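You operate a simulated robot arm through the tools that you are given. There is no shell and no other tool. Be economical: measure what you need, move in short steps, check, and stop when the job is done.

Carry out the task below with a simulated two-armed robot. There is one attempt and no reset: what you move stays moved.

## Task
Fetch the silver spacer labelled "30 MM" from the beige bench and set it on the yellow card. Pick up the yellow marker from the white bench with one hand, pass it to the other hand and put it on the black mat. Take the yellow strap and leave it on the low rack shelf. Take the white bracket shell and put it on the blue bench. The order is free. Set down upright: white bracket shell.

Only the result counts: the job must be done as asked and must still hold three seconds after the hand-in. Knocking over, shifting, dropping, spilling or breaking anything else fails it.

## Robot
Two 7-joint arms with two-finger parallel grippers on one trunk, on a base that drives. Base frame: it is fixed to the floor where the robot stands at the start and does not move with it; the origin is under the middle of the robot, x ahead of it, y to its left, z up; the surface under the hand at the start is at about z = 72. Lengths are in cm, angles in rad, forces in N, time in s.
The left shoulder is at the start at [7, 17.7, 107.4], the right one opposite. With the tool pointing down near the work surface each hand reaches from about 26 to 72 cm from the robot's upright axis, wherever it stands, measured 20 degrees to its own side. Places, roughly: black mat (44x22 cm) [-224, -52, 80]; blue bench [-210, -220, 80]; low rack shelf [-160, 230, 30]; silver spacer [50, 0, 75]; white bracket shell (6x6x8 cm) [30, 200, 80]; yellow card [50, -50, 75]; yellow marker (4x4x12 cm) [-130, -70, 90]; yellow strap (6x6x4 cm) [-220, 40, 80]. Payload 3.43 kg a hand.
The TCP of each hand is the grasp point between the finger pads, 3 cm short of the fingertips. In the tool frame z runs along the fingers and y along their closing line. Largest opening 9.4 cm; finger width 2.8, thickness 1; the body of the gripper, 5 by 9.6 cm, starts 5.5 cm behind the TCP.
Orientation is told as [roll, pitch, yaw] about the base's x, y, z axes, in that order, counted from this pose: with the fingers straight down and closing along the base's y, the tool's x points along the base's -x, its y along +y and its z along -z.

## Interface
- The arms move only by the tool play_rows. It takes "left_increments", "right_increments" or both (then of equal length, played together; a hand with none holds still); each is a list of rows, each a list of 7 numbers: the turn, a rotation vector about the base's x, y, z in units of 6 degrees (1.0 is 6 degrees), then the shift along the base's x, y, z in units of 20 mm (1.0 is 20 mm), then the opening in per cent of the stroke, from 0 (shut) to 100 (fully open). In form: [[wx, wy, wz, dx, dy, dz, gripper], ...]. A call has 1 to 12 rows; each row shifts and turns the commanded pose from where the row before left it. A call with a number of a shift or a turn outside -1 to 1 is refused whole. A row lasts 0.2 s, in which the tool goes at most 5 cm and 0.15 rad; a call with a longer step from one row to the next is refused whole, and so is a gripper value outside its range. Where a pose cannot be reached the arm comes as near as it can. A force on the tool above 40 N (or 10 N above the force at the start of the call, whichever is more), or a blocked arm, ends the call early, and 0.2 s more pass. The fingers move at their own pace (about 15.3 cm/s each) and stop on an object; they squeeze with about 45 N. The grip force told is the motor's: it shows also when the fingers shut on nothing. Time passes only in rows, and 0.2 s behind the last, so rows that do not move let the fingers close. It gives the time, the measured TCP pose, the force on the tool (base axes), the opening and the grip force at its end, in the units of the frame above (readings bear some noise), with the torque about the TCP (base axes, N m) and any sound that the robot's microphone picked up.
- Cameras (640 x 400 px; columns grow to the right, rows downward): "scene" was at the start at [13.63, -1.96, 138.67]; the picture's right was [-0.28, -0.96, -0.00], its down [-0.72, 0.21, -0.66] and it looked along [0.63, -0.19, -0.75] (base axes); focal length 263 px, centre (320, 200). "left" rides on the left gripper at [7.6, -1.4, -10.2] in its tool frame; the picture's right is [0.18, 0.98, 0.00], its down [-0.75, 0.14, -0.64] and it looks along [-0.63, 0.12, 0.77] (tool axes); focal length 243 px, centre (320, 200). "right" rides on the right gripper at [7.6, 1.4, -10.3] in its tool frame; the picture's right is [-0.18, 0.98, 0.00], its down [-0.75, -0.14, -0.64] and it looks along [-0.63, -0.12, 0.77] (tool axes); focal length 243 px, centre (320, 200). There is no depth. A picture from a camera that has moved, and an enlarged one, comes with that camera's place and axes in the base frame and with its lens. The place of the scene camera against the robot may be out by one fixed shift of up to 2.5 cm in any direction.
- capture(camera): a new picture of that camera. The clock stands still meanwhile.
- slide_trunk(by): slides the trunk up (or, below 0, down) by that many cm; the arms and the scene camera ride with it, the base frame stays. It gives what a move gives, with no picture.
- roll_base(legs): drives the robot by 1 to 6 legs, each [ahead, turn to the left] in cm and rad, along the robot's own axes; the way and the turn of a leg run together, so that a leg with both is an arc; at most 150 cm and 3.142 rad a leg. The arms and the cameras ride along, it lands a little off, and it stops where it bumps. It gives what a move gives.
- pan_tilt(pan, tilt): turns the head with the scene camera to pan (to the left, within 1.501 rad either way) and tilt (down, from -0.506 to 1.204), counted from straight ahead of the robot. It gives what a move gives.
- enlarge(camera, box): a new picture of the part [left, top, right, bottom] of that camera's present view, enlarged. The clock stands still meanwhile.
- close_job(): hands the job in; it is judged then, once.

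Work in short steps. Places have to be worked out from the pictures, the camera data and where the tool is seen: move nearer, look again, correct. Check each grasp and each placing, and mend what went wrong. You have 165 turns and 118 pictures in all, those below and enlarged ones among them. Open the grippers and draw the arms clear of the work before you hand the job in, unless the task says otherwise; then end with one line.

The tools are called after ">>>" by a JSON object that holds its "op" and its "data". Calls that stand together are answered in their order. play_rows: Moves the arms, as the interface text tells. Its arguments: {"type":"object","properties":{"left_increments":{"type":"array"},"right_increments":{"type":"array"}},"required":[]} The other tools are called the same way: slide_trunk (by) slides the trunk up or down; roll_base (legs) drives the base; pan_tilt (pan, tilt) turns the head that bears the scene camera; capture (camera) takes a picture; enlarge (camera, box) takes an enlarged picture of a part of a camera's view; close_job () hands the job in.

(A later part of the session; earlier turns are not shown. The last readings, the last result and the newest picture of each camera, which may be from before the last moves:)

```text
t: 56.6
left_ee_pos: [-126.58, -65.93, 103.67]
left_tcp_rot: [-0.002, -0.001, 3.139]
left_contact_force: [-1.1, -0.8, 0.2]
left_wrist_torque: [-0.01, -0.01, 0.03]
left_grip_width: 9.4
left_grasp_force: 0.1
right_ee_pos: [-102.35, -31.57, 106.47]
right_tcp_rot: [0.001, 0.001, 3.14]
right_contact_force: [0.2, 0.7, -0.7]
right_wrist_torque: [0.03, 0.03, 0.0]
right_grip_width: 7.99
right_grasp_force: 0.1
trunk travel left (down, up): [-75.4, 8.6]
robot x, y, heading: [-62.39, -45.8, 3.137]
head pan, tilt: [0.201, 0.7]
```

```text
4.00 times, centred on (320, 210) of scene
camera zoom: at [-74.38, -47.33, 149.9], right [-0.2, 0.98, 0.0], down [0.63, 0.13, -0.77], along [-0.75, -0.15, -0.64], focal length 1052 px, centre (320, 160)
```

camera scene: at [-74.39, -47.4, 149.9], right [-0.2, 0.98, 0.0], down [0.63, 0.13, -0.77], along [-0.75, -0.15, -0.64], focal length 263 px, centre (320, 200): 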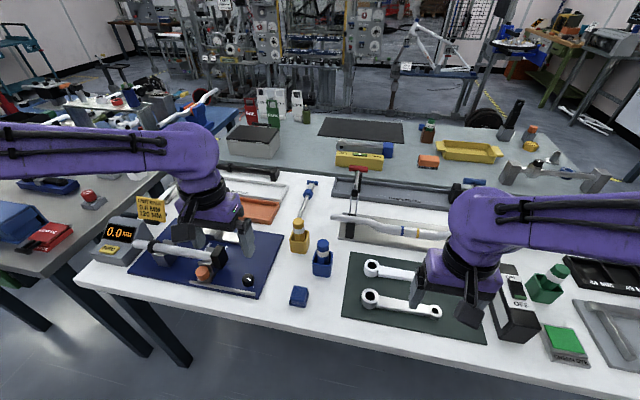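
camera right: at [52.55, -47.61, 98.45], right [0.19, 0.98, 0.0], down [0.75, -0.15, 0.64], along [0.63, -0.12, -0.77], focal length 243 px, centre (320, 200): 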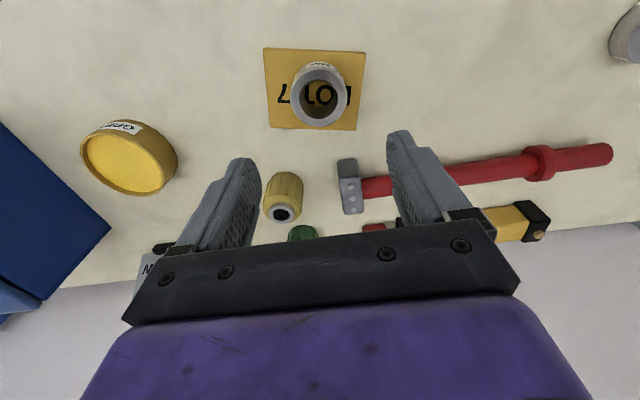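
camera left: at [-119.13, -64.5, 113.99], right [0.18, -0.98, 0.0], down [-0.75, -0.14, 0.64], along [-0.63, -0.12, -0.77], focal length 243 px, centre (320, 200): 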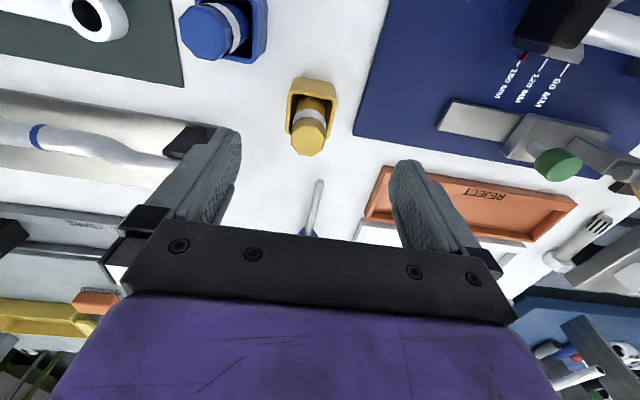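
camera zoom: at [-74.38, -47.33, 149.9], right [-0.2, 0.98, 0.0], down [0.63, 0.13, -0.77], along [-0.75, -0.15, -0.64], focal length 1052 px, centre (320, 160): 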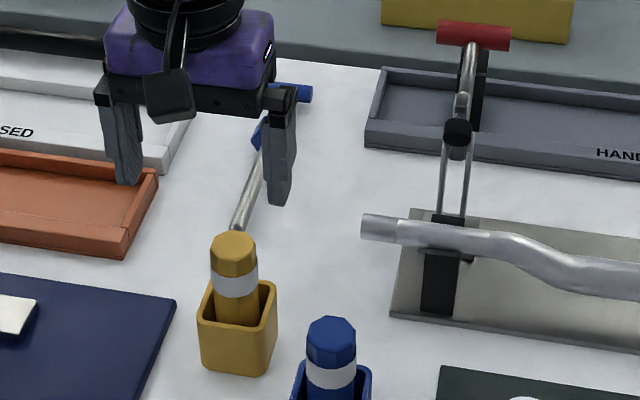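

Marker top at about (-129.4, -65.2, 93). Centre above it and descend to TCP 91.

>>> {"op": "play_rows", "data": {"left_increments": [[0, 0, 0, -0.7, 0.17, 0, 100], [0, 0, 0, -0.7, 0.17, 0, 100], [0, 0, 0, 0, 0, -0.8, 100], [0, 0, 0, 0, 0, -1, 100], [0, 0, 0, 0, 0, -1, 100], [0, 0, 0, 0, 0, 0, 100]]}}

>>> {"op": "capture", "data": {"camera": "left"}}

>>> {"op": "enlarge", "data": {"camera": "scene", "box": [240, 160, 400, 260]}}

```text
t: 58.0
left_ee_pos: [-129.55, -65.39, 98.14]
left_tcp_rot: [-0.001, 0.0, 3.14]
left_contact_force: [-0.7, -0.2, -0.6]
left_wrist_torque: [0.03, -0.01, -0.02]
left_grip_width: 9.41
left_grasp_force: 0.0
right_ee_pos: [-102.54, -31.56, 106.37]
right_tcp_rot: [0.002, 0.0, 3.139]
right_contact_force: [-1.0, -0.7, -0.3]
right_wrist_torque: [0.0, -0.03, -0.03]
right_grip_width: 8.0
right_grasp_force: 0.1
trunk travel left (down, up): [-75.4, 8.6]
robot x, y, heading: [-62.3, -45.48, 3.138]
head pan, tilt: [0.201, 0.7]
```

```text
83 pictures are left
camera left: at [-121.99, -63.91, 108.43], right [0.18, -0.98, 0.0], down [-0.75, -0.14, 0.64], along [-0.63, -0.12, -0.77], focal length 243 px, centre (320, 200)
```

left: 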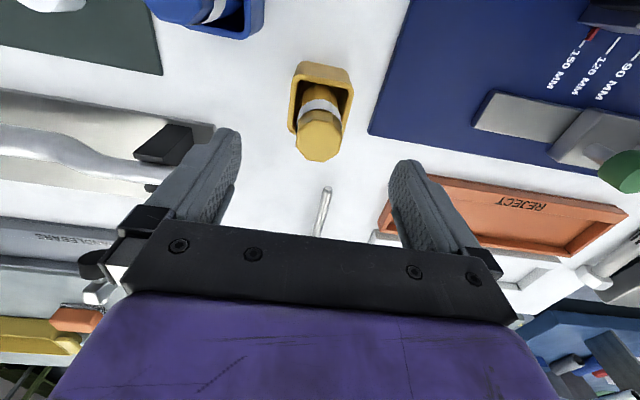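

```text
4.00 times, centred on (320, 210) of scene
camera zoom: at [-74.4, -47.31, 149.9], right [-0.2, 0.98, 0.0], down [0.63, 0.13, -0.77], along [-0.75, -0.15, -0.64], focal length 1052 px, centre (320, 160)
```

zoom: 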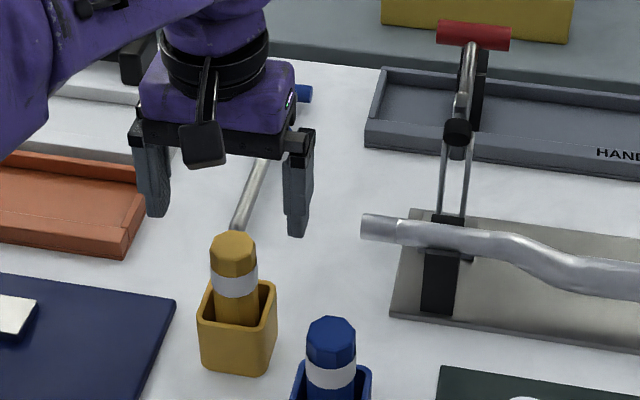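

Aligned to ~0.2 cm. Descend 7.2 cm.

>>> {"op": "play_rows", "data": {"left_increments": [[0, 0, 0, 0, 0, -1, 100], [0, 0, 0, 0, 0, -1, 100], [0, 0, 0, 0, 0, -1, 100], [0, 0, 0, 0, 0, -0.6, 100], [0, 0, 0, 0, 0, 0, 100]]}}

>>> {"op": "capture", "data": {"camera": "left"}}

>>> {"op": "enlarge", "data": {"camera": "scene", "box": [240, 160, 400, 260]}}

```text
t: 59.2
left_ee_pos: [-129.52, -65.45, 90.93]
left_tcp_rot: [-0.003, 0.0, 3.141]
left_contact_force: [0.1, -0.5, 0.1]
left_wrist_torque: [-0.01, -0.03, 0.01]
left_grip_width: 9.39
left_grasp_force: 0.1
right_ee_pos: [-102.55, -31.48, 106.36]
right_tcp_rot: [0.002, -0.001, 3.14]
right_contact_force: [0.2, 0.2, 0.2]
right_wrist_torque: [0.04, 0.0, 0.03]
right_grip_width: 8.0
right_grasp_force: 0.1
trunk travel left (down, up): [-75.4, 8.6]
robot x, y, heading: [-62.18, -45.91, 3.141]
head pan, tilt: [0.201, 0.7]
```

```text
81 pictures are left
camera left: at [-121.94, -63.95, 101.21], right [0.18, -0.98, 0.0], down [-0.75, -0.14, 0.64], along [-0.63, -0.12, -0.77], focal length 243 px, centre (320, 200)
```

left: 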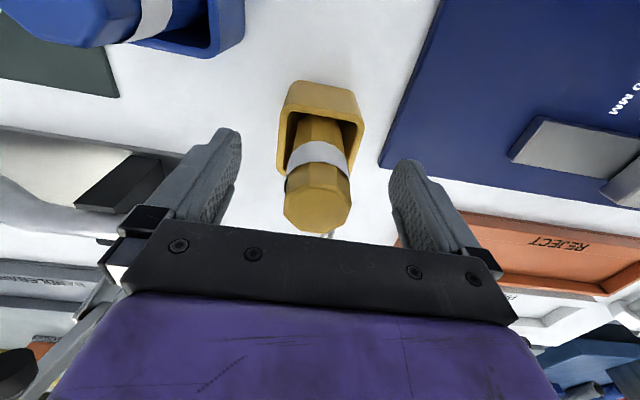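

```text
4.00 times, centred on (320, 210) of scene
camera zoom: at [-74.43, -47.3, 149.9], right [-0.2, 0.98, 0.0], down [0.63, 0.13, -0.76], along [-0.75, -0.15, -0.64], focal length 1052 px, centre (320, 160)
```

zoom: 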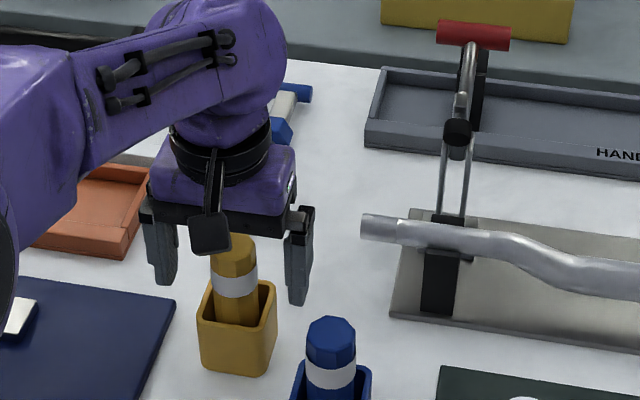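

Marker is between the fingers. Close, then lift straight up.

>>> {"op": "play_rows", "data": {"left_increments": [[0, 0, 0, 0, 0, 0, 60], [0, 0, 0, 0, 0, 0, 40], [0, 0, 0, 0, 0, 0, 10], [0, 0, 0, 0, 0, 0, 0], [0, 0, 0, 0, 0, 0, 0]]}}

>>> {"op": "play_rows", "data": {"left_increments": [[0, 0, 0, 0, 0, 0.5, 0], [0, 0, 0, 0, 0, 1, 0], [0, 0, 0, 0, 0, 1, 0], [0, 0, 0, 0, 0, 1, 0], [0, 0, 0, 0, 0, 1, 0], [0, 0, 0, 0, 0, 1, 0], [0, 0, 0, 0, 0, 1, 0], [0, 0, 0, 0, 0, 1, 0], [0, 0, 0, 0, 0, 0, 0]]}}

>>> {"op": "capture", "data": {"camera": "scene"}}

```text
t: 60.4
left_ee_pos: [-129.53, -65.38, 90.79]
left_tcp_rot: [0.0, 0.001, 3.139]
left_contact_force: [0.0, 0.8, 0.0]
left_wrist_torque: [0.02, 0.01, 0.02]
left_grip_width: 3.26
left_grasp_force: 44.9
right_ee_pos: [-102.51, -31.5, 106.41]
right_tcp_rot: [0.001, 0.002, 3.142]
right_contact_force: [-0.4, 0.5, 0.5]
right_wrist_torque: [-0.03, -0.01, 0.02]
right_grip_width: 8.0
right_grasp_force: 0.1
trunk travel left (down, up): [-75.4, 8.6]
robot x, y, heading: [-62.33, -45.96, 3.142]
head pan, tilt: [0.201, 0.7]
```

```text
t: 62.4
left_ee_pos: [-129.76, -65.23, 105.82]
left_tcp_rot: [-0.001, 0.001, 3.139]
left_contact_force: [-0.5, 0.1, -0.6]
left_wrist_torque: [0.02, 0.02, 0.0]
left_grip_width: 3.26
left_grasp_force: 44.7
right_ee_pos: [-102.44, -31.59, 106.4]
right_tcp_rot: [0.002, 0.002, 3.14]
right_contact_force: [0.0, 0.8, 0.9]
right_wrist_torque: [-0.01, -0.02, 0.04]
right_grip_width: 8.03
right_grasp_force: 0.2
trunk travel left (down, up): [-75.4, 8.6]
robot x, y, heading: [-62.19, -45.93, 3.143]
head pan, tilt: [0.201, 0.7]
```

```text
79 pictures are left
camera scene: at [-74.49, -47.32, 149.89], right [-0.2, 0.98, 0.0], down [0.63, 0.13, -0.76], along [-0.75, -0.15, -0.64], focal length 263 px, centre (320, 200)
```

scene: 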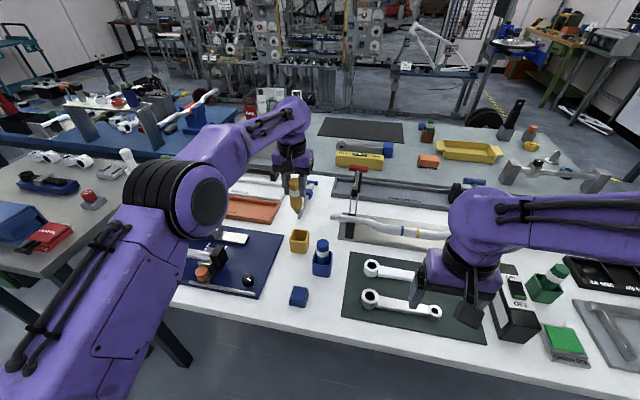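

Marker lifted cleanly out of its holder. Back the base away from the bench to do the hand-over in free air.

>>> {"op": "roll_base", "data": {"legs": [[-30, 0]]}}

>>> {"op": "play_rows", "data": {"left_increments": [[0, 0, 0, 1, 0.2, 0.2, 0], [0, 0, 0, 1, 0.2, 0.2, 0], [0, 0, 0, 1, 0.2, 0.2, 0], [0, 0, 0, 1, 0.2, 0.2, 0], [0, 0, 0, 1, 0.2, 0.2, 0], [0, 0, 0, 1, 0.2, 0, 0], [0, 0, 0, 1, 0.2, 0, 0], [0, 0, 0, 1, 0.2, 0, 0], [0, 0, 0, 1, 0, 0, 0], [0, 0, 0, 0.7, 0, 0, 0], [0, 0, 0, 0, 0, 0, 0], [0, 0, 0, 0, 0, 0, 0]], "right_increments": [[0, 0, 1, 0, 0.6, 0, 100], [0, 0, 1, 0, 0.6, 0, 100], [0, 0, 1, 0, 0.6, 0, 100], [0, 0, 1, 0, 0.6, 0, 100], [0, 0, 1, 0, 0.6, 0, 100], [0, 0, 1, 0, 0.6, 0, 100], [0, 0, 1, 0, 0.6, 0, 100], [0, 0, 1, 0, 0.6, 0, 100], [0, 0, 1, 0, 0.6, 0, 100], [0, 0, 1, 0, 0.6, 0, 100], [0, 0, 1, 0, 0.6, 0, 100], [0, 0, 1, 0, 0.6, 0, 100]]}}

```text
t: 64.4
left_ee_pos: [-100.03, -65.18, 105.69]
left_tcp_rot: [0.0, 0.002, 3.137]
left_contact_force: [-0.5, 1.5, -0.8]
left_wrist_torque: [0.0, -0.02, -0.01]
left_grip_width: 3.2
left_grasp_force: 44.9
right_ee_pos: [-72.96, -31.58, 106.49]
right_tcp_rot: [0.003, 0.003, 3.136]
right_contact_force: [-0.1, 1.0, 0.3]
right_wrist_torque: [-0.01, 0.0, -0.03]
right_grip_width: 7.98
right_grasp_force: 0.0
trunk travel left (down, up): [-75.4, 8.6]
robot x, y, heading: [-32.77, -45.5, 3.138]
head pan, tilt: [0.201, 0.7]
```

```text
t: 67.0
left_ee_pos: [-80.64, -61.87, 107.59]
left_tcp_rot: [0.001, 0.0, 3.138]
left_contact_force: [0.6, -0.3, -1.1]
left_wrist_torque: [-0.03, 0.02, -0.03]
left_grip_width: 3.22
left_grasp_force: 45.5
right_ee_pos: [-72.7, -17.16, 106.31]
right_tcp_rot: [0.002, -0.001, -1.889]
right_contact_force: [-0.4, -0.2, 0.3]
right_wrist_torque: [-0.01, 0.03, 0.01]
right_grip_width: 9.41
right_grasp_force: 0.1
trunk travel left (down, up): [-75.4, 8.6]
robot x, y, heading: [-32.67, -45.98, 3.135]
head pan, tilt: [0.201, 0.7]
```

Yaw works. Finish the last 18° of yaw and start rolling the right fingers toward the robot's left.

>>> {"op": "play_rows", "data": {"right_increments": [[0, 0, 1, 0, 0.2, 0, 100], [0, 0, 1, 0, 0.2, 0, 100], [0, 0, 1, 0, 0.2, 0, 100], [-1, 0, 0, -0.3, 0.2, 0, 100], [-1, 0, 0, -0.3, 0.2, 0, 100], [-1, 0, 0, -0.3, 0.2, 0, 100], [-1, 0, 0, -0.3, 0, 0, 100], [-1, 0, 0, -0.3, 0, 0, 100], [-1, 0, 0, -0.3, 0, 0, 100], [-1, 0, 0, -0.3, 0, 0, 100], [-1, 0, 0, -0.3, 0, 0, 100], [-1, 0, 0, -0.3, 0, 0, 100]]}}

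>>> {"op": "play_rows", "data": {"right_increments": [[-1, 0, 0, -0.3, 0, 0, 100], [-1, 0, 0, -0.3, 0, 0, 100], [-1, 0, 0, -0.3, 0, 0, 100], [-1, 0, 0, -0.3, 0, 0, 100], [-1, 0, 0, -0.3, 0, 0, 100], [-1, 0, 0, 0, 0, 0, 100], [0, 0, 0, 0, 0, 0, 100]]}}

>>> {"op": "pan_tilt", "data": {"pan": 0.1, "tilt": 0.75}}

>>> {"op": "capture", "data": {"camera": "scene"}}

```text
t: 69.6
left_ee_pos: [-80.79, -62.02, 107.74]
left_tcp_rot: [-0.002, 0.0, 3.14]
left_contact_force: [-1.3, 0.2, -0.3]
left_wrist_torque: [-0.04, 0.01, 0.0]
left_grip_width: 3.22
left_grasp_force: 44.6
right_ee_pos: [-78.27, -14.69, 106.31]
right_tcp_rot: [0.008, -0.944, -1.578]
right_contact_force: [-1.0, 0.3, -0.3]
right_wrist_torque: [-0.02, 0.03, -0.01]
right_grip_width: 9.41
right_grasp_force: 0.1
trunk travel left (down, up): [-75.4, 8.6]
robot x, y, heading: [-32.49, -45.82, 3.139]
head pan, tilt: [0.201, 0.7]
```

```text
t: 71.2
left_ee_pos: [-80.7, -61.85, 107.65]
left_tcp_rot: [-0.002, 0.0, 3.138]
left_contact_force: [-0.2, -0.7, -0.8]
left_wrist_torque: [0.01, 0.03, 0.04]
left_grip_width: 3.23
left_grasp_force: 45.2
right_ee_pos: [-81.17, -14.61, 106.46]
right_tcp_rot: [1.828, -1.566, 2.888]
right_contact_force: [-0.4, 0.5, 0.5]
right_wrist_torque: [0.03, 0.0, 0.0]
right_grip_width: 9.4
right_grasp_force: 0.1
trunk travel left (down, up): [-75.4, 8.6]
robot x, y, heading: [-32.5, -45.9, 3.133]
head pan, tilt: [0.201, 0.7]
```

```text
t: 71.9
left_ee_pos: [-80.62, -62.02, 107.57]
left_tcp_rot: [-0.002, -0.001, 3.138]
left_contact_force: [-0.2, -0.3, -1.5]
left_wrist_torque: [0.0, -0.02, 0.0]
left_grip_width: 3.21
left_grasp_force: 44.8
right_ee_pos: [-81.05, -14.66, 106.54]
right_tcp_rot: [1.63, -1.567, 3.084]
right_contact_force: [-0.5, -0.4, -0.1]
right_wrist_torque: [0.01, 0.0, -0.03]
right_grip_width: 9.42
right_grasp_force: 0.1
trunk travel left (down, up): [-75.4, 8.6]
robot x, y, heading: [-33.07, -46.07, 3.135]
head pan, tilt: [0.099, 0.75]
```

```text
78 pictures are left
camera scene: at [-44.75, -46.5, 149.47], right [-0.09, 1.0, 0.0], down [0.68, 0.06, -0.73], along [-0.73, -0.07, -0.68], focal length 263 px, centre (320, 200)
```

scene: 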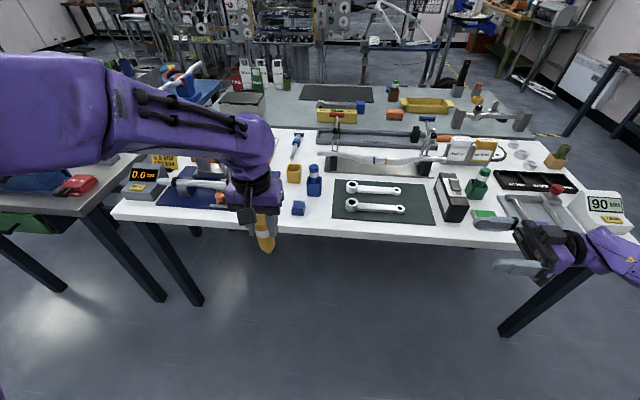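

Right hand now points horizontally to the robot's left with fingers closing along x. Bring both hands near the middle, leaving a gap.

>>> {"op": "play_rows", "data": {"left_increments": [[0, 0, 0, 0, 0.6, 0, 0], [0, 0, 0, 0, 0.6, 0, 0], [0, 0, 0, 0, 0.6, 0, 0], [0, 0, 0, 0, 0.6, 0, 0], [0, 0, 0, 0, 0.6, 0, 0], [0, 0, 0, 0, 0.6, 0, 0], [0, 0, 0, 0, 0.6, 0, 0], [0, 0, 0, 0, 0.6, 0, 0], [0, 0, 0, 0, 0.6, 0, 0], [0, 0, 0, 0, 0.6, 0, 0], [0, 0, 0, 0, 0.6, 0, 0], [0, 0, 0, 0, 0.4, 0, 0]], "right_increments": [[0, 0, 0, 0, -1, -0.24, 100], [0, 0, 0, 0, -1, -0.24, 100], [0, 0, 0, 0, -1, -0.24, 100], [0, 0, 0, 0, -1, -0.24, 100], [0, 0, 0, 0, -1, -0.24, 100], [0, 0, 0, 0, -1, -0.24, 100], [0, 0, 0, 0, -1, -0.24, 100], [0, 0, 0, 0, -1, -0.24, 100], [0, 0, 0, 0, -1, -0.24, 100], [0, 0, 0, 0, -1, -0.24, 100], [0, 0, 0, 0, -1, -0.24, 100], [0, 0, 0, 0, -1, -0.24, 100]]}}

>>> {"op": "capture", "data": {"camera": "scene"}}

>>> {"op": "capture", "data": {"camera": "right"}}

```text
t: 74.5
left_ee_pos: [-80.68, -48.01, 107.77]
left_tcp_rot: [-0.003, -0.001, 3.139]
left_contact_force: [-0.5, 0.8, -1.6]
left_wrist_torque: [0.0, -0.03, 0.0]
left_grip_width: 3.23
left_grasp_force: 44.7
right_ee_pos: [-81.38, -38.53, 100.61]
right_tcp_rot: [1.559, -1.566, -3.129]
right_contact_force: [-0.3, 0.8, 0.2]
right_wrist_torque: [-0.01, -0.01, -0.05]
right_grip_width: 9.42
right_grasp_force: 0.0
trunk travel left (down, up): [-75.4, 8.6]
robot x, y, heading: [-32.49, -45.67, 3.135]
head pan, tilt: [0.099, 0.75]
```

```text
77 pictures are left
camera scene: at [-44.8, -46.52, 149.46], right [-0.09, 1.0, 0.0], down [0.68, 0.06, -0.73], along [-0.73, -0.07, -0.68], focal length 263 px, centre (320, 200)
```

scene: 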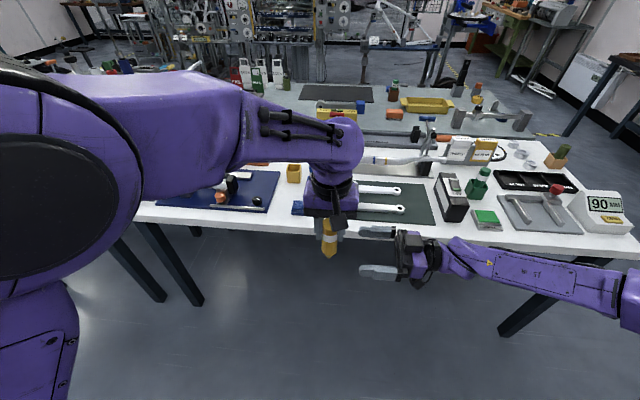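

```text
76 pictures are left
camera right: at [-79.78, -28.42, 93.0], right [0.98, 0.0, 0.19], down [-0.15, 0.64, 0.75], along [-0.12, -0.77, 0.63], focal length 243 px, centre (320, 200)
```

right: 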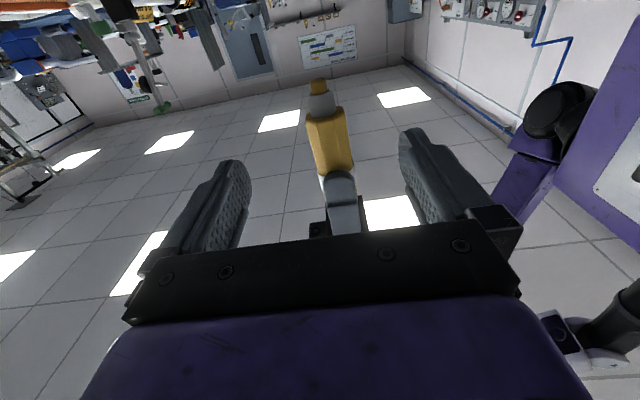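

Marker tail spans z≈98–104.7 at x≈-80.7. Set right hand to z 102, x -80.7 and advance to y -46.4, then look.

>>> {"op": "play_rows", "data": {"right_increments": [[0, 0, 0, 0.35, 0, 0.7, 100], [0, 0, 0, 0, -0.8, 0, 100], [0, 0, 0, 0, -0.8, 0, 100], [0, 0, 0, 0, -0.8, 0, 100], [0, 0, 0, 0, -0.8, 0, 100], [0, 0, 0, 0, -0.7, 0, 100], [0, 0, 0, 0, 0, 0, 100]]}}

>>> {"op": "capture", "data": {"camera": "right"}}

>>> {"op": "enlarge", "data": {"camera": "scene", "box": [280, 190, 440, 290]}}

```text
t: 76.1
left_ee_pos: [-80.61, -48.03, 107.77]
left_tcp_rot: [-0.003, 0.001, 3.138]
left_contact_force: [-1.0, -0.5, -0.8]
left_wrist_torque: [0.02, 0.0, -0.03]
left_grip_width: 3.21
left_grasp_force: 44.8
right_ee_pos: [-80.64, -46.58, 101.98]
right_tcp_rot: [1.661, -1.567, 3.053]
right_contact_force: [0.5, 0.2, -0.6]
right_wrist_torque: [0.01, 0.0, 0.0]
right_grip_width: 9.39
right_grasp_force: 0.1
trunk travel left (down, up): [-75.4, 8.6]
robot x, y, heading: [-32.96, -45.93, 3.137]
head pan, tilt: [0.099, 0.75]
```

```text
75 pictures are left
camera right: at [-79.01, -36.35, 94.4], right [0.98, 0.0, 0.19], down [-0.15, 0.64, 0.75], along [-0.12, -0.77, 0.63], focal length 243 px, centre (320, 200)
```

right: 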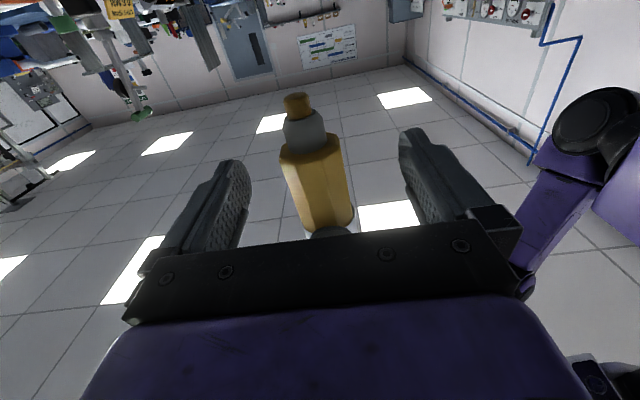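

```text
4.00 times, centred on (360, 240) of scene
camera zoom: at [-44.74, -46.47, 149.47], right [-0.09, 1.0, 0.0], down [0.68, 0.06, -0.73], along [-0.73, -0.07, -0.68], focal length 1052 px, centre (160, 40)
```

zoom: 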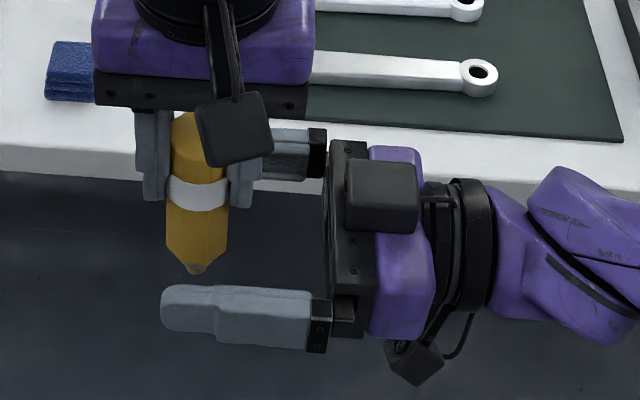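

Fingers straddle the tail well. Close the right hand.

>>> {"op": "play_rows", "data": {"right_increments": [[0, 0, 0, 0, 0, 0, 60], [0, 0, 0, 0, 0, 0, 40], [0, 0, 0, 0, 0, 0, 10], [0, 0, 0, 0, 0, 0, 0], [0, 0, 0, 0, 0, 0, 0]]}}

>>> {"op": "capture", "data": {"camera": "right"}}

```text
t: 77.3
left_ee_pos: [-80.58, -47.95, 107.79]
left_tcp_rot: [-0.002, 0.002, 3.136]
left_contact_force: [17.6, 5.9, 4.2]
left_wrist_torque: [0.11, -1.39, 0.01]
left_grip_width: 3.24
left_grasp_force: 44.9
right_ee_pos: [-80.72, -46.52, 101.99]
right_tcp_rot: [1.522, -1.565, -3.092]
right_contact_force: [-17.3, -5.5, -4.4]
right_wrist_torque: [0.3, 0.36, -0.25]
right_grip_width: 3.2
right_grasp_force: 45.5
trunk travel left (down, up): [-75.4, 8.6]
robot x, y, heading: [-32.8, -46.05, 3.137]
head pan, tilt: [0.099, 0.75]
```

```text
73 pictures are left
camera right: at [-79.07, -36.31, 94.4], right [0.98, 0.0, 0.19], down [-0.15, 0.64, 0.75], along [-0.12, -0.77, 0.63], focal length 243 px, centre (320, 200)
```

right: 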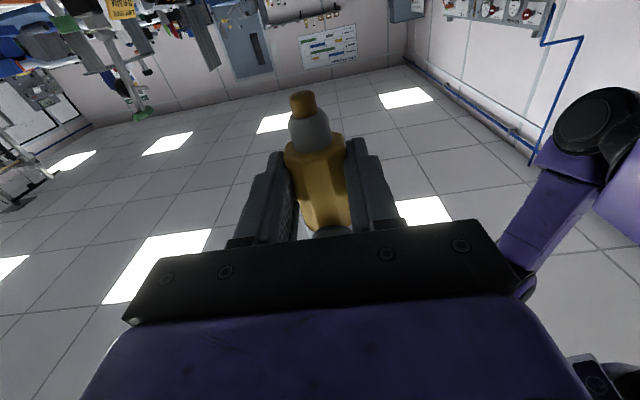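

Right grips 3.2 cm firmly. Open the left partly and raise it straight up.

>>> {"op": "play_rows", "data": {"left_increments": [[0, 0, 0, 0, 0, 0, 45], [0, 0, 0, 0, 0, 0, 55], [0, 0, 0, 0, 0, 0, 55], [0, 0, 0, 0, 0, 0.5, 55], [0, 0, 0, 0, 0, 1, 55], [0, 0, 0, 0, 0, 1, 55], [0, 0, 0, 0, 0, 1, 55], [0, 0, 0, 0, 0, 1, 55], [0, 0, 0, 0, 0, 1, 55], [0, 0, 0, 0, -1, 0.5, 55], [0, 0, 0, 0, -1, 0, 55], [0, 0, 0, 0, -1, 0, 55]]}}

>>> {"op": "capture", "data": {"camera": "scene"}}

```text
t: 79.9
left_ee_pos: [-80.65, -53.97, 119.98]
left_tcp_rot: [-0.003, 0.0, 3.137]
left_contact_force: [-0.4, -0.3, 0.5]
left_wrist_torque: [0.01, 0.0, 0.02]
left_grip_width: 5.16
left_grasp_force: 0.0
right_ee_pos: [-80.54, -46.56, 102.02]
right_tcp_rot: [1.507, -1.564, -3.077]
right_contact_force: [0.4, 0.0, 0.6]
right_wrist_torque: [0.02, 0.0, -0.02]
right_grip_width: 3.17
right_grasp_force: 44.8
trunk travel left (down, up): [-75.4, 8.6]
robot x, y, heading: [-32.72, -46.34, 3.135]
head pan, tilt: [0.099, 0.75]
```

```text
72 pictures are left
camera scene: at [-44.73, -46.58, 149.47], right [-0.09, 1.0, 0.0], down [0.68, 0.06, -0.73], along [-0.73, -0.07, -0.68], focal length 263 px, centre (320, 200)
```

scene: 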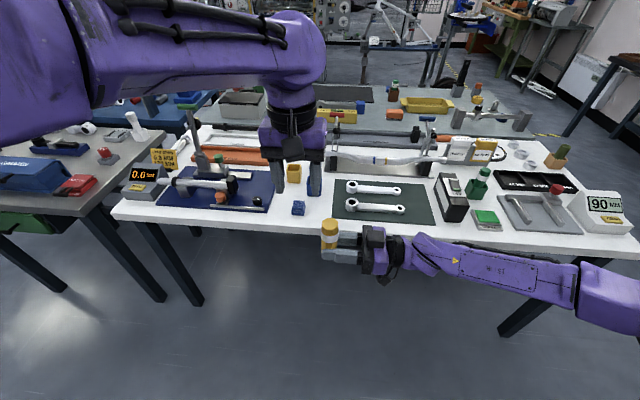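

Hand-over done. Now bring the left hand aside, and rotate the right hand back to fingers-down (marker becomes horizontal).

>>> {"op": "play_rows", "data": {"left_increments": [[0, 0, 0, 0, -1, 0, 55], [0, 0, 0, 0, -1, 0, 55], [0, 0, 0, 0, -1, 0, 55], [0, 0, 0, 0, -1, 0, 55], [0, 0, 0, 0.3, -1, -0.5, 55], [0, 0, 0, 0.3, -1, -0.5, 55], [0, 0, 0, 0.3, -0.5, -0.5, 55], [0, 0, 0, 0.3, 0, -0.5, 55], [0, 0, 0, 0.3, 0, 0, 55], [0, 0, 0, 0.3, 0, 0, 55], [0, 0, 0, 0, 0, 0, 55], [0, 0, 0, 0, 0, 0, 55]], "right_increments": [[0, 0, 0, 0, 1, 0, 0], [0, 0, 0, 0, 1, 0, 0], [1, 0, 0, 0, 1, 0.3, 0], [1, 0, 0, 0, 1, 0.3, 0], [1, 0, 0, 0.2, 1, 0.3, 0], [1, 0, 0, 0.2, 0.5, 0.3, 0], [1, 0, 0, 0.2, 0.5, 0.3, 0], [1, 0, 0, 0.2, 0.5, 0, 0], [1, 0, 0, 0.2, 0.5, 0, 0], [1, 0, 0, 0.2, 0, 0, 0], [1, 0, 0, 0.2, 0, 0, 0], [1, 0, 0, 0.2, 0, 0, 0]]}}

>>> {"op": "play_rows", "data": {"right_increments": [[1, 0, 0, 0.2, 0, 0, 0], [1, 0, 0, 0.2, 0, 0, 0], [1, 0, 0, 0.2, 0, 0, 0], [1, 0, 0, 0.2, 0, 0, 0], [1, 0, 0, 0, 0, 0, 0], [0, 0, 0, 0, 0, 0, 0]]}}

>>> {"op": "capture", "data": {"camera": "right"}}

```text
t: 82.5
left_ee_pos: [-76.94, -66.97, 115.89]
left_tcp_rot: [-0.004, 0.0, 3.137]
left_contact_force: [0.4, 0.0, -0.6]
left_wrist_torque: [0.02, 0.04, 0.01]
left_grip_width: 5.15
left_grasp_force: 0.1
right_ee_pos: [-77.14, -32.55, 104.96]
right_tcp_rot: [0.006, -0.521, -1.576]
right_contact_force: [-0.3, -0.3, -0.4]
right_wrist_torque: [0.03, -0.02, 0.01]
right_grip_width: 3.18
right_grasp_force: 45.2
trunk travel left (down, up): [-75.4, 8.6]
robot x, y, heading: [-32.72, -45.9, 3.142]
head pan, tilt: [0.099, 0.75]
```

```text
t: 83.9
left_ee_pos: [-76.99, -66.87, 115.84]
left_tcp_rot: [-0.001, 0.0, 3.138]
left_contact_force: [1.2, 1.0, 0.1]
left_wrist_torque: [-0.03, -0.04, 0.0]
left_grip_width: 5.15
left_grasp_force: 0.0
right_ee_pos: [-75.89, -32.51, 105.02]
right_tcp_rot: [0.001, 0.0, -1.575]
right_contact_force: [0.1, 0.3, -0.6]
right_wrist_torque: [0.0, 0.0, 0.0]
right_grip_width: 3.19
right_grasp_force: 45.2
trunk travel left (down, up): [-75.4, 8.6]
robot x, y, heading: [-32.53, -45.81, 3.135]
head pan, tilt: [0.099, 0.75]
```

```text
71 pictures are left
camera right: at [-74.24, -25.0, 115.26], right [0.98, -0.19, 0.0], down [-0.15, -0.75, 0.64], along [-0.12, -0.63, -0.77], focal length 243 px, centre (320, 200)
```

right: 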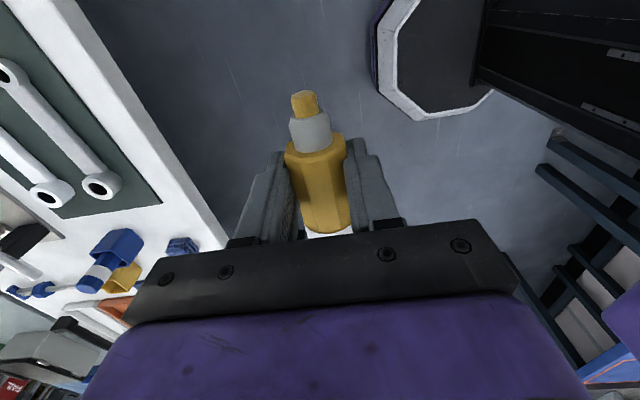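

Marker firmly held, horizontal. Drive along +y past the white bench's end and look across.

>>> {"op": "roll_base", "data": {"legs": [[0, -1.57], [125, 0]]}}

>>> {"op": "pan_tilt", "data": {"pan": 0.9, "tilt": 0.4}}

>>> {"op": "capture", "data": {"camera": "scene"}}

>>> {"op": "pan_tilt", "data": {"pan": 0.0, "tilt": 0.6}}

>>> {"op": "capture", "data": {"camera": "scene"}}

```text
t: 94.1
left_ee_pos: [-53.64, 125.1, 115.88]
left_tcp_rot: [-0.001, 0.001, 1.566]
left_contact_force: [0.6, 0.8, 0.5]
left_wrist_torque: [0.01, 0.02, 0.0]
left_grip_width: 5.16
left_grasp_force: 0.1
right_ee_pos: [-19.4, 123.88, 105.0]
right_tcp_rot: [0.001, 0.0, 3.136]
right_contact_force: [-0.4, -0.2, 0.3]
right_wrist_torque: [0.0, -0.01, 0.0]
right_grip_width: 3.17
right_grasp_force: 45.3
trunk travel left (down, up): [-75.4, 8.6]
robot x, y, heading: [-32.93, 80.82, 1.565]
head pan, tilt: [0.099, 0.75]
```

```text
t: 95.2
left_ee_pos: [-53.67, 125.31, 115.87]
left_tcp_rot: [-0.002, 0.0, 1.565]
left_contact_force: [-0.7, -0.3, -0.4]
left_wrist_torque: [0.01, 0.01, -0.03]
left_grip_width: 5.18
left_grasp_force: 0.1
right_ee_pos: [-19.38, 123.85, 105.09]
right_tcp_rot: [0.003, 0.0, 3.135]
right_contact_force: [0.1, -0.2, -0.4]
right_wrist_torque: [0.0, -0.01, 0.02]
right_grip_width: 3.19
right_grasp_force: 44.9
trunk travel left (down, up): [-75.4, 8.6]
robot x, y, heading: [-32.94, 80.53, 1.564]
head pan, tilt: [0.901, 0.4]
```

```text
70 pictures are left
camera scene: at [-38.96, 91.84, 152.58], right [0.63, 0.78, 0.0], down [0.3, -0.24, -0.92], along [-0.72, 0.58, -0.39], focal length 263 px, centre (320, 200)
```

scene: 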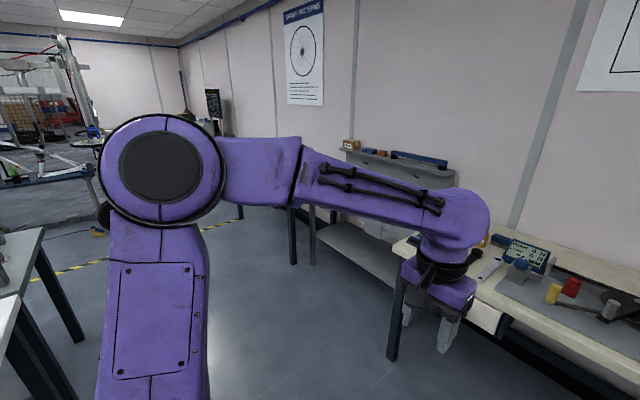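

```text
t: 96.4
left_ee_pos: [-53.81, 125.37, 115.75]
left_tcp_rot: [-0.001, 0.0, 1.567]
left_contact_force: [0.1, 0.0, -0.2]
left_wrist_torque: [0.02, 0.04, -0.02]
left_grip_width: 5.16
left_grasp_force: 0.0
right_ee_pos: [-19.34, 123.92, 105.08]
right_tcp_rot: [0.001, -0.002, 3.135]
right_contact_force: [-0.2, -0.2, -0.8]
right_wrist_torque: [0.0, 0.0, 0.01]
right_grip_width: 3.17
right_grasp_force: 45.0
trunk travel left (down, up): [-75.4, 8.6]
robot x, y, heading: [-32.67, 80.77, 1.563]
head pan, tilt: [0.0, 0.6]
```

```text
69 pictures are left
camera scene: at [-31.7, 94.87, 150.76], right [1.0, -0.01, 0.0], down [0.0, -0.56, -0.83], along [0.0, 0.83, -0.56], focal length 263 px, centre (320, 200)
```

scene: 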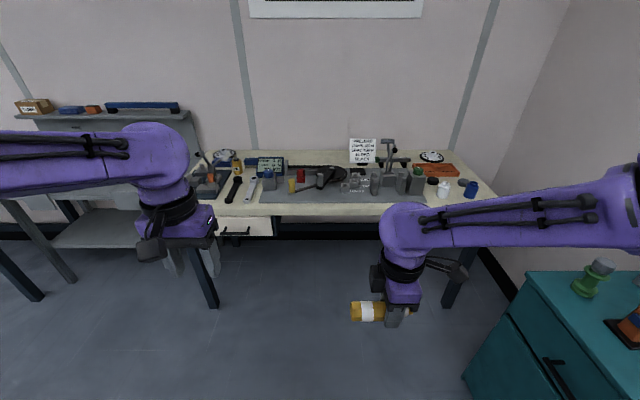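

I'm facing the bench with the bracket shell; my left hand is free, so I look for it here.

>>> {"op": "enlarge", "data": {"camera": "scene", "box": [330, 120, 522, 240]}}

>>> {"op": "enlarge", "data": {"camera": "scene", "box": [180, 130, 372, 250]}}

```text
3.33 times, centred on (426, 180) of scene
camera zoom: at [-31.7, 94.87, 150.76], right [1.0, -0.01, 0.0], down [0.0, -0.56, -0.83], along [0.0, 0.83, -0.56], focal length 876 px, centre (-33, 267)
```

zoom: 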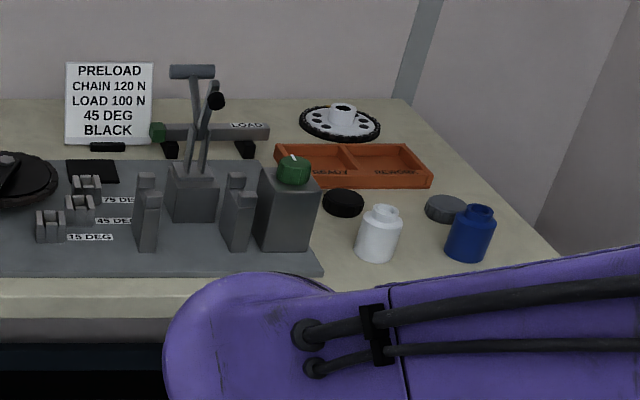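

```text
3.33 times, centred on (276, 190) of scene
camera zoom: at [-31.7, 94.87, 150.76], right [1.0, -0.01, 0.0], down [0.0, -0.56, -0.83], along [0.0, 0.83, -0.56], focal length 876 px, centre (467, 233)
```

zoom: 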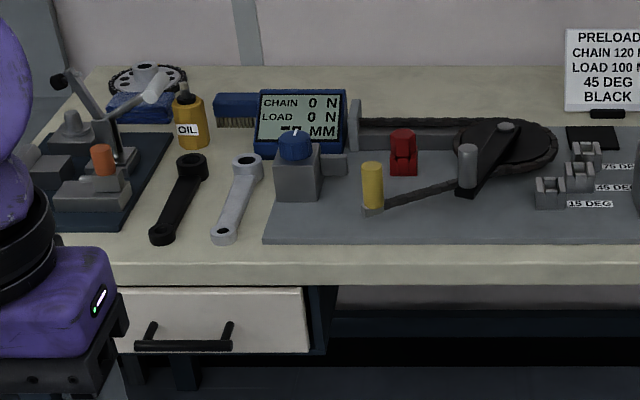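

The white bracket shell is the white bottle-like piece near (29, 203); I'll fetch it later. Now head toward the aisle beyond the grey bench: go a bit further, face -x and look.

>>> {"op": "roll_base", "data": {"legs": [[22, 0], [0, 1.575]]}}

>>> {"op": "capture", "data": {"camera": "scene"}}

```text
t: 101.9
left_ee_pos: [-77.58, 82.64, 115.98]
left_tcp_rot: [-0.002, -0.001, 3.115]
left_contact_force: [0.3, -0.1, -0.6]
left_wrist_torque: [0.02, 0.01, -0.01]
left_grip_width: 5.17
left_grasp_force: 0.1
right_ee_pos: [-75.59, 116.92, 105.04]
right_tcp_rot: [0.002, 0.0, -1.598]
right_contact_force: [-0.7, -0.8, -0.9]
right_wrist_torque: [0.01, 0.01, -0.01]
right_grip_width: 3.2
right_grasp_force: 44.8
trunk travel left (down, up): [-75.4, 8.6]
robot x, y, heading: [-32.54, 102.69, 3.116]
head pan, tilt: [0.0, 0.6]
```

```text
66 pictures are left
camera scene: at [-45.48, 103.27, 150.76], right [0.03, 1.0, 0.0], down [0.56, -0.02, -0.82], along [-0.82, 0.02, -0.57], focal length 263 px, centre (320, 200)
```

scene: 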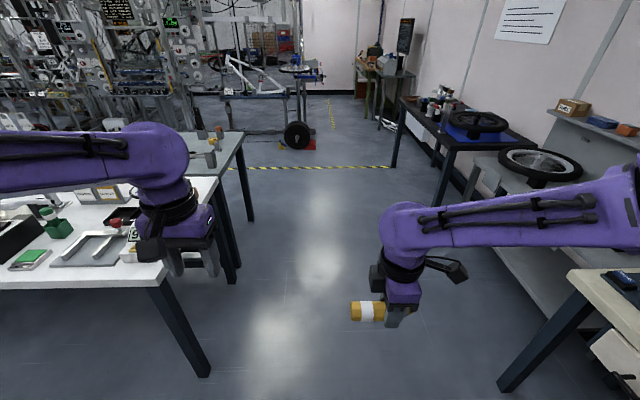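

Floor is clear. Drive to about (-290, 103), then turn to face -y down the aisle and look.

>>> {"op": "roll_base", "data": {"legs": [[130, 0.025], [126, 0], [0, 1.57]]}}

>>> {"op": "capture", "data": {"camera": "scene"}}

```text
t: 118.2
left_ee_pos: [-264.99, 56.81, 115.87]
left_tcp_rot: [-0.003, 0.0, -1.531]
left_contact_force: [-0.9, 0.9, -0.6]
left_wrist_torque: [-0.03, 0.0, 0.02]
left_grip_width: 5.16
left_grasp_force: 0.1
right_ee_pos: [-299.46, 56.38, 105.07]
right_tcp_rot: [0.002, 0.0, 0.043]
right_contact_force: [-1.1, 0.0, -0.2]
right_wrist_torque: [0.02, 0.03, 0.01]
right_grip_width: 3.18
right_grasp_force: 45.2
trunk travel left (down, up): [-75.4, 8.6]
robot x, y, heading: [-287.97, 99.9, -1.529]
head pan, tilt: [0.0, 0.6]
```

```text
65 pictures are left
camera scene: at [-286.44, 86.56, 150.76], right [-1.0, -0.04, 0.0], down [-0.02, 0.56, -0.82], along [0.03, -0.82, -0.57], focal length 263 px, centre (320, 200)
```

scene: 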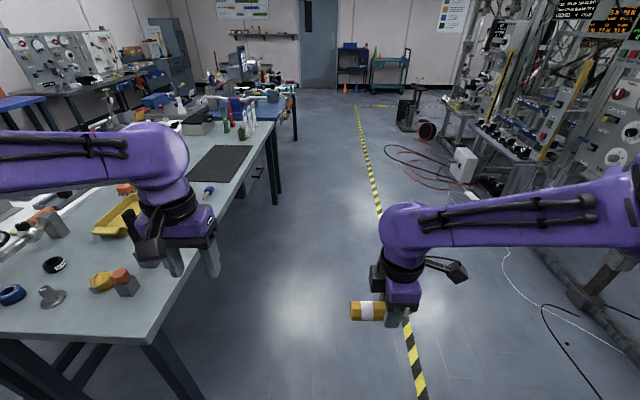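

Aisle is clear; mat around (-223, -52), strap near (-214, 33). Drive down to y≈-39 and turn to face the bench (+x).

>>> {"op": "roll_base", "data": {"legs": [[139, -0.04], [0, 1.57]]}}

>>> {"op": "pan_tilt", "data": {"pan": -0.2, "tilt": 0.75}}

>>> {"op": "capture", "data": {"camera": "scene"}}

```text
t: 128.9
left_ee_pos: [-239.49, -17.02, 115.77]
left_tcp_rot: [-0.002, -0.001, 0.009]
left_contact_force: [0.8, -0.2, 0.1]
left_wrist_torque: [0.0, 0.03, -0.02]
left_grip_width: 5.17
left_grasp_force: 0.0
right_ee_pos: [-240.25, -51.39, 105.06]
right_tcp_rot: [0.003, -0.002, 1.581]
right_contact_force: [0.3, 0.0, -0.6]
right_wrist_torque: [0.0, -0.02, 0.01]
right_grip_width: 3.19
right_grasp_force: 44.8
trunk travel left (down, up): [-75.4, 8.6]
robot x, y, heading: [-283.55, -38.62, 0.007]
head pan, tilt: [0.0, 0.6]
```

```text
t: 129.6
left_ee_pos: [-239.49, -17.02, 115.85]
left_tcp_rot: [-0.001, 0.0, 0.008]
left_contact_force: [-1.3, 0.0, 0.0]
left_wrist_torque: [0.0, 0.0, 0.03]
left_grip_width: 5.18
left_grasp_force: 0.1
right_ee_pos: [-240.24, -51.38, 105.02]
right_tcp_rot: [0.002, 0.0, 1.581]
right_contact_force: [-0.5, -0.5, -0.7]
right_wrist_torque: [-0.01, -0.04, 0.0]
right_grip_width: 3.17
right_grasp_force: 45.0
trunk travel left (down, up): [-75.4, 8.6]
robot x, y, heading: [-283.8, -38.56, 0.01]
head pan, tilt: [-0.201, 0.75]
```

```text
64 pictures are left
camera scene: at [-269.39, -39.87, 149.47], right [-0.19, -0.98, 0.0], down [-0.67, 0.13, -0.73], along [0.72, -0.14, -0.68], focal length 263 px, centre (320, 200)
```

scene: 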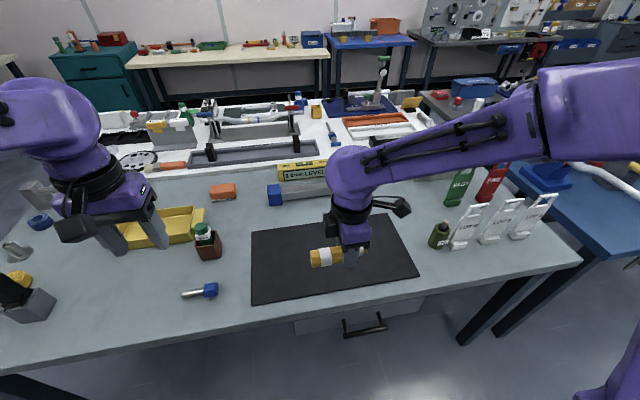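

Mat centre ≈ (-224, -52). Move right hand to about (-226, -54) and down to z≈90.5.

>>> {"op": "play_rows", "data": {"right_increments": [[0, 0, 0, 0.9, -0.16, -0.9, 0], [0, 0, 0, 0.9, -0.16, -0.9, 0], [0, 0, 0, 0.9, -0.16, -0.9, 0], [0, 0, 0, 0.9, -0.16, -0.9, 0], [0, 0, 0, 0.9, -0.16, -0.9, 0], [0, 0, 0, 0.9, -0.16, -0.9, 0], [0, 0, 0, 0.9, -0.16, -0.9, 0], [0, 0, 0, 0.9, -0.16, -0.9, 0], [0, 0, 0, 0, 0, 0, 0]]}}

>>> {"op": "capture", "data": {"camera": "right"}}

>>> {"op": "enlarge", "data": {"camera": "scene", "box": [230, 180, 430, 305]}}

```text
t: 131.6
left_ee_pos: [-239.67, -17.03, 115.92]
left_tcp_rot: [-0.002, 0.0, 0.01]
left_contact_force: [-0.3, 0.0, -0.5]
left_wrist_torque: [-0.01, -0.03, 0.0]
left_grip_width: 5.19
left_grasp_force: 0.1
right_ee_pos: [-225.83, -53.96, 90.71]
right_tcp_rot: [0.001, -0.001, 1.579]
right_contact_force: [-0.7, 0.2, -1.6]
right_wrist_torque: [0.01, 0.0, 0.0]
right_grip_width: 3.18
right_grasp_force: 45.3
trunk travel left (down, up): [-75.4, 8.6]
robot x, y, heading: [-283.91, -38.53, 0.006]
head pan, tilt: [-0.201, 0.75]
```

```text
63 pictures are left
camera right: at [-227.09, -61.71, 100.85], right [-0.98, 0.17, 0.0], down [0.14, 0.75, 0.64], along [0.11, 0.63, -0.77], focal length 243 px, centre (320, 200)
```

right: 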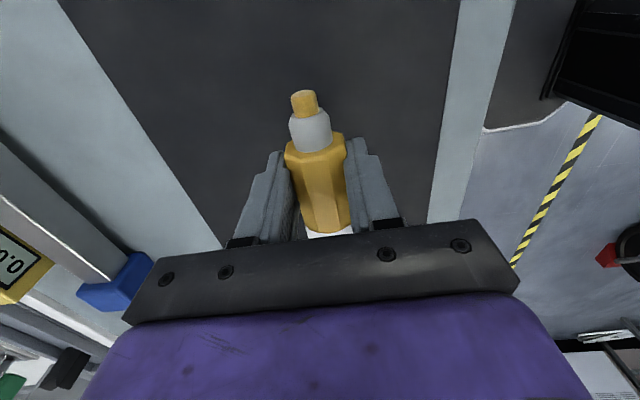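

```text
3.20 times, centred on (330, 242) of scene
camera zoom: at [-269.46, -39.89, 149.48], right [-0.19, -0.98, 0.0], down [-0.67, 0.13, -0.73], along [0.72, -0.14, -0.68], focal length 841 px, centre (288, 64)
```

zoom: 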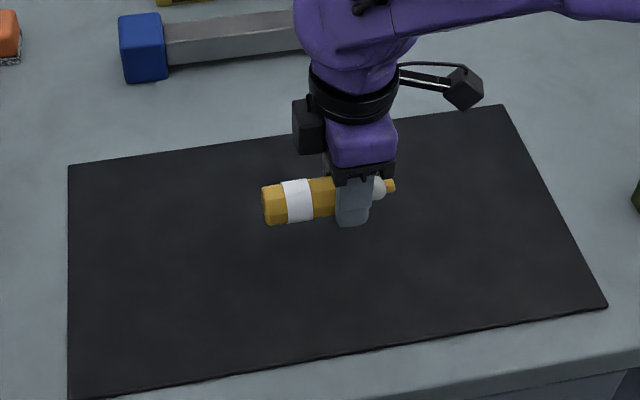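

Over the mat. Descend to ~85, then feel for contact.

>>> {"op": "play_rows", "data": {"right_increments": [[0, 0, 0, 0, 0, -1, 0], [0, 0, 0, 0, 0, -1, 0], [0, 0, 0, 0, 0, -0.6, 0], [0, 0, 0, 0, 0, -0.3, 0], [0, 0, 0, 0, 0, 0, 0]]}}

>>> {"op": "capture", "data": {"camera": "right"}}

```text
t: 132.8
left_ee_pos: [-239.51, -17.06, 115.84]
left_tcp_rot: [-0.002, -0.001, 0.01]
left_contact_force: [0.4, -0.5, -0.1]
left_wrist_torque: [0.02, 0.01, 0.02]
left_grip_width: 5.18
left_grasp_force: 0.0
right_ee_pos: [-225.9, -53.88, 84.83]
right_tcp_rot: [0.001, 0.0, 1.581]
right_contact_force: [-0.4, -0.7, 0.4]
right_wrist_torque: [0.0, -0.01, 0.0]
right_grip_width: 3.19
right_grasp_force: 45.6
trunk travel left (down, up): [-75.4, 8.6]
robot x, y, heading: [-283.89, -38.62, 0.012]
head pan, tilt: [-0.201, 0.75]
```

```text
61 pictures are left
camera right: at [-227.17, -61.69, 94.98], right [-0.98, 0.18, 0.0], down [0.14, 0.75, 0.64], along [0.11, 0.63, -0.77], focal length 243 px, centre (320, 200)
```

right: 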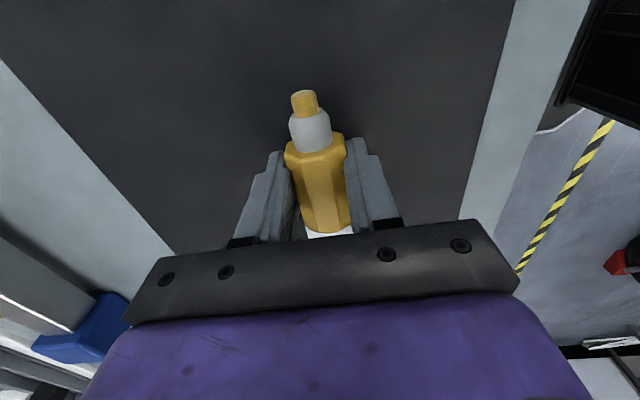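

Continue down in small steps.

>>> {"op": "play_rows", "data": {"right_increments": [[0, 0, 0, 0, 0, -0.2, 0], [0, 0, 0, 0, 0, -0.2, 0], [0, 0, 0, 0, 0, -0.15, 0], [0, 0, 0, 0, 0, 0, 0]]}}

```text
t: 133.8
left_ee_pos: [-239.66, -17.05, 115.81]
left_tcp_rot: [0.0, 0.0, 0.012]
left_contact_force: [0.1, 0.6, -0.3]
left_wrist_torque: [-0.02, 0.02, -0.02]
left_grip_width: 5.14
left_grasp_force: 0.0
right_ee_pos: [-225.78, -53.91, 83.75]
right_tcp_rot: [0.0, -0.001, 1.579]
right_contact_force: [0.4, -1.1, 5.7]
right_wrist_torque: [0.34, -0.05, 0.01]
right_grip_width: 3.21
right_grasp_force: 44.7
trunk travel left (down, up): [-75.4, 8.6]
robot x, y, heading: [-283.57, -38.28, 0.01]
head pan, tilt: [-0.201, 0.75]
```

Contact begins (5.7 N, far end of the marker). Lower 2 mm more, open gently, rise.

>>> {"op": "play_rows", "data": {"right_increments": [[0, 0, 0, 0, 0, -0.1, 0], [0, 0, 0, 0, 0, 0, 0], [0, 0, 0, 0, 0, 0, 38], [0, 0, 0, 0, 0, 0, 45], [0, 0, 0, 0, 0, 0, 55], [0, 0, 0, 0, 0, 0, 65], [0, 0, 0, 0, 0, 0.4, 65], [0, 0, 0, 0, 0, 1, 65], [0, 0, 0, 0, 0, 1, 65], [0, 0, 0, 0, 0, 1, 65], [0, 0, 0, 0, 0, 1, 65], [0, 0, 0, 0, 0, 1, 65]]}}

>>> {"op": "play_rows", "data": {"right_increments": [[0, 0, 0, 0, 0, 1, 65], [0, 0, 0, 0, 0, 1, 65], [0, 0, 0, -1, 0, 1, 65], [0, 0, 0, -1, 0, 1, 65], [0, 0, 0, -1, 0, 1, 65], [0, 0, 0, -1, 0, 0.5, 65], [0, 0, 0, -1, 0, 0, 65], [0, 0, 0, -1, 0, 0, 65], [0, 0, 0, -1, 0, 0, 65]]}}

>>> {"op": "pan_tilt", "data": {"pan": 0.2, "tilt": 0.75}}

>>> {"op": "capture", "data": {"camera": "scene"}}

```text
t: 136.4
left_ee_pos: [-239.68, -16.94, 115.79]
left_tcp_rot: [-0.002, 0.0, 0.012]
left_contact_force: [0.5, -0.5, 0.1]
left_wrist_torque: [-0.03, -0.03, -0.02]
left_grip_width: 5.2
left_grasp_force: 0.2
right_ee_pos: [-225.83, -53.94, 94.36]
right_tcp_rot: [0.002, 0.0, 1.578]
right_contact_force: [0.1, -0.5, 0.6]
right_wrist_torque: [0.03, -0.03, 0.0]
right_grip_width: 6.12
right_grasp_force: 0.0
trunk travel left (down, up): [-75.4, 8.6]
robot x, y, heading: [-283.69, -38.85, 0.01]
head pan, tilt: [-0.201, 0.75]
```

```text
t: 138.4
left_ee_pos: [-239.53, -16.96, 115.96]
left_tcp_rot: [-0.002, -0.003, 0.009]
left_contact_force: [0.4, 0.9, -0.1]
left_wrist_torque: [0.0, 0.0, 0.01]
left_grip_width: 5.17
left_grasp_force: 0.0
right_ee_pos: [-240.23, -53.69, 105.53]
right_tcp_rot: [0.002, 0.0, 1.579]
right_contact_force: [-0.4, 0.4, 0.0]
right_wrist_torque: [0.0, 0.01, 0.01]
right_grip_width: 6.09
right_grasp_force: 0.1
trunk travel left (down, up): [-75.4, 8.6]
robot x, y, heading: [-283.19, -38.65, 0.001]
head pan, tilt: [-0.201, 0.75]
```

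```text
t: 139.3
left_ee_pos: [-239.53, -16.97, 115.83]
left_tcp_rot: [-0.002, -0.001, 0.011]
left_contact_force: [-0.1, -0.2, -0.2]
left_wrist_torque: [-0.01, 0.02, -0.01]
left_grip_width: 5.17
left_grasp_force: 0.0
right_ee_pos: [-240.09, -53.82, 105.55]
right_tcp_rot: [0.002, 0.0, 1.578]
right_contact_force: [0.8, 0.2, 0.0]
right_wrist_torque: [0.01, 0.02, 0.01]
right_grip_width: 6.09
right_grasp_force: 0.0
trunk travel left (down, up): [-75.4, 8.6]
robot x, y, heading: [-283.82, -38.71, 0.012]
head pan, tilt: [0.201, 0.75]
```

```text
60 pictures are left
camera scene: at [-269.41, -36.6, 149.47], right [0.21, -0.98, 0.0], down [-0.67, -0.14, -0.73], along [0.72, 0.15, -0.68], focal length 263 px, centre (320, 200)
```

scene: 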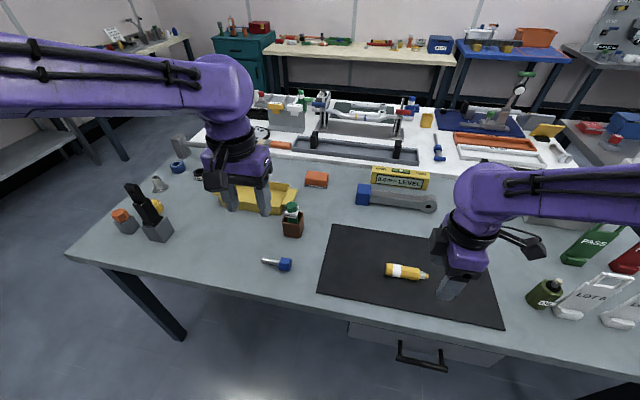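

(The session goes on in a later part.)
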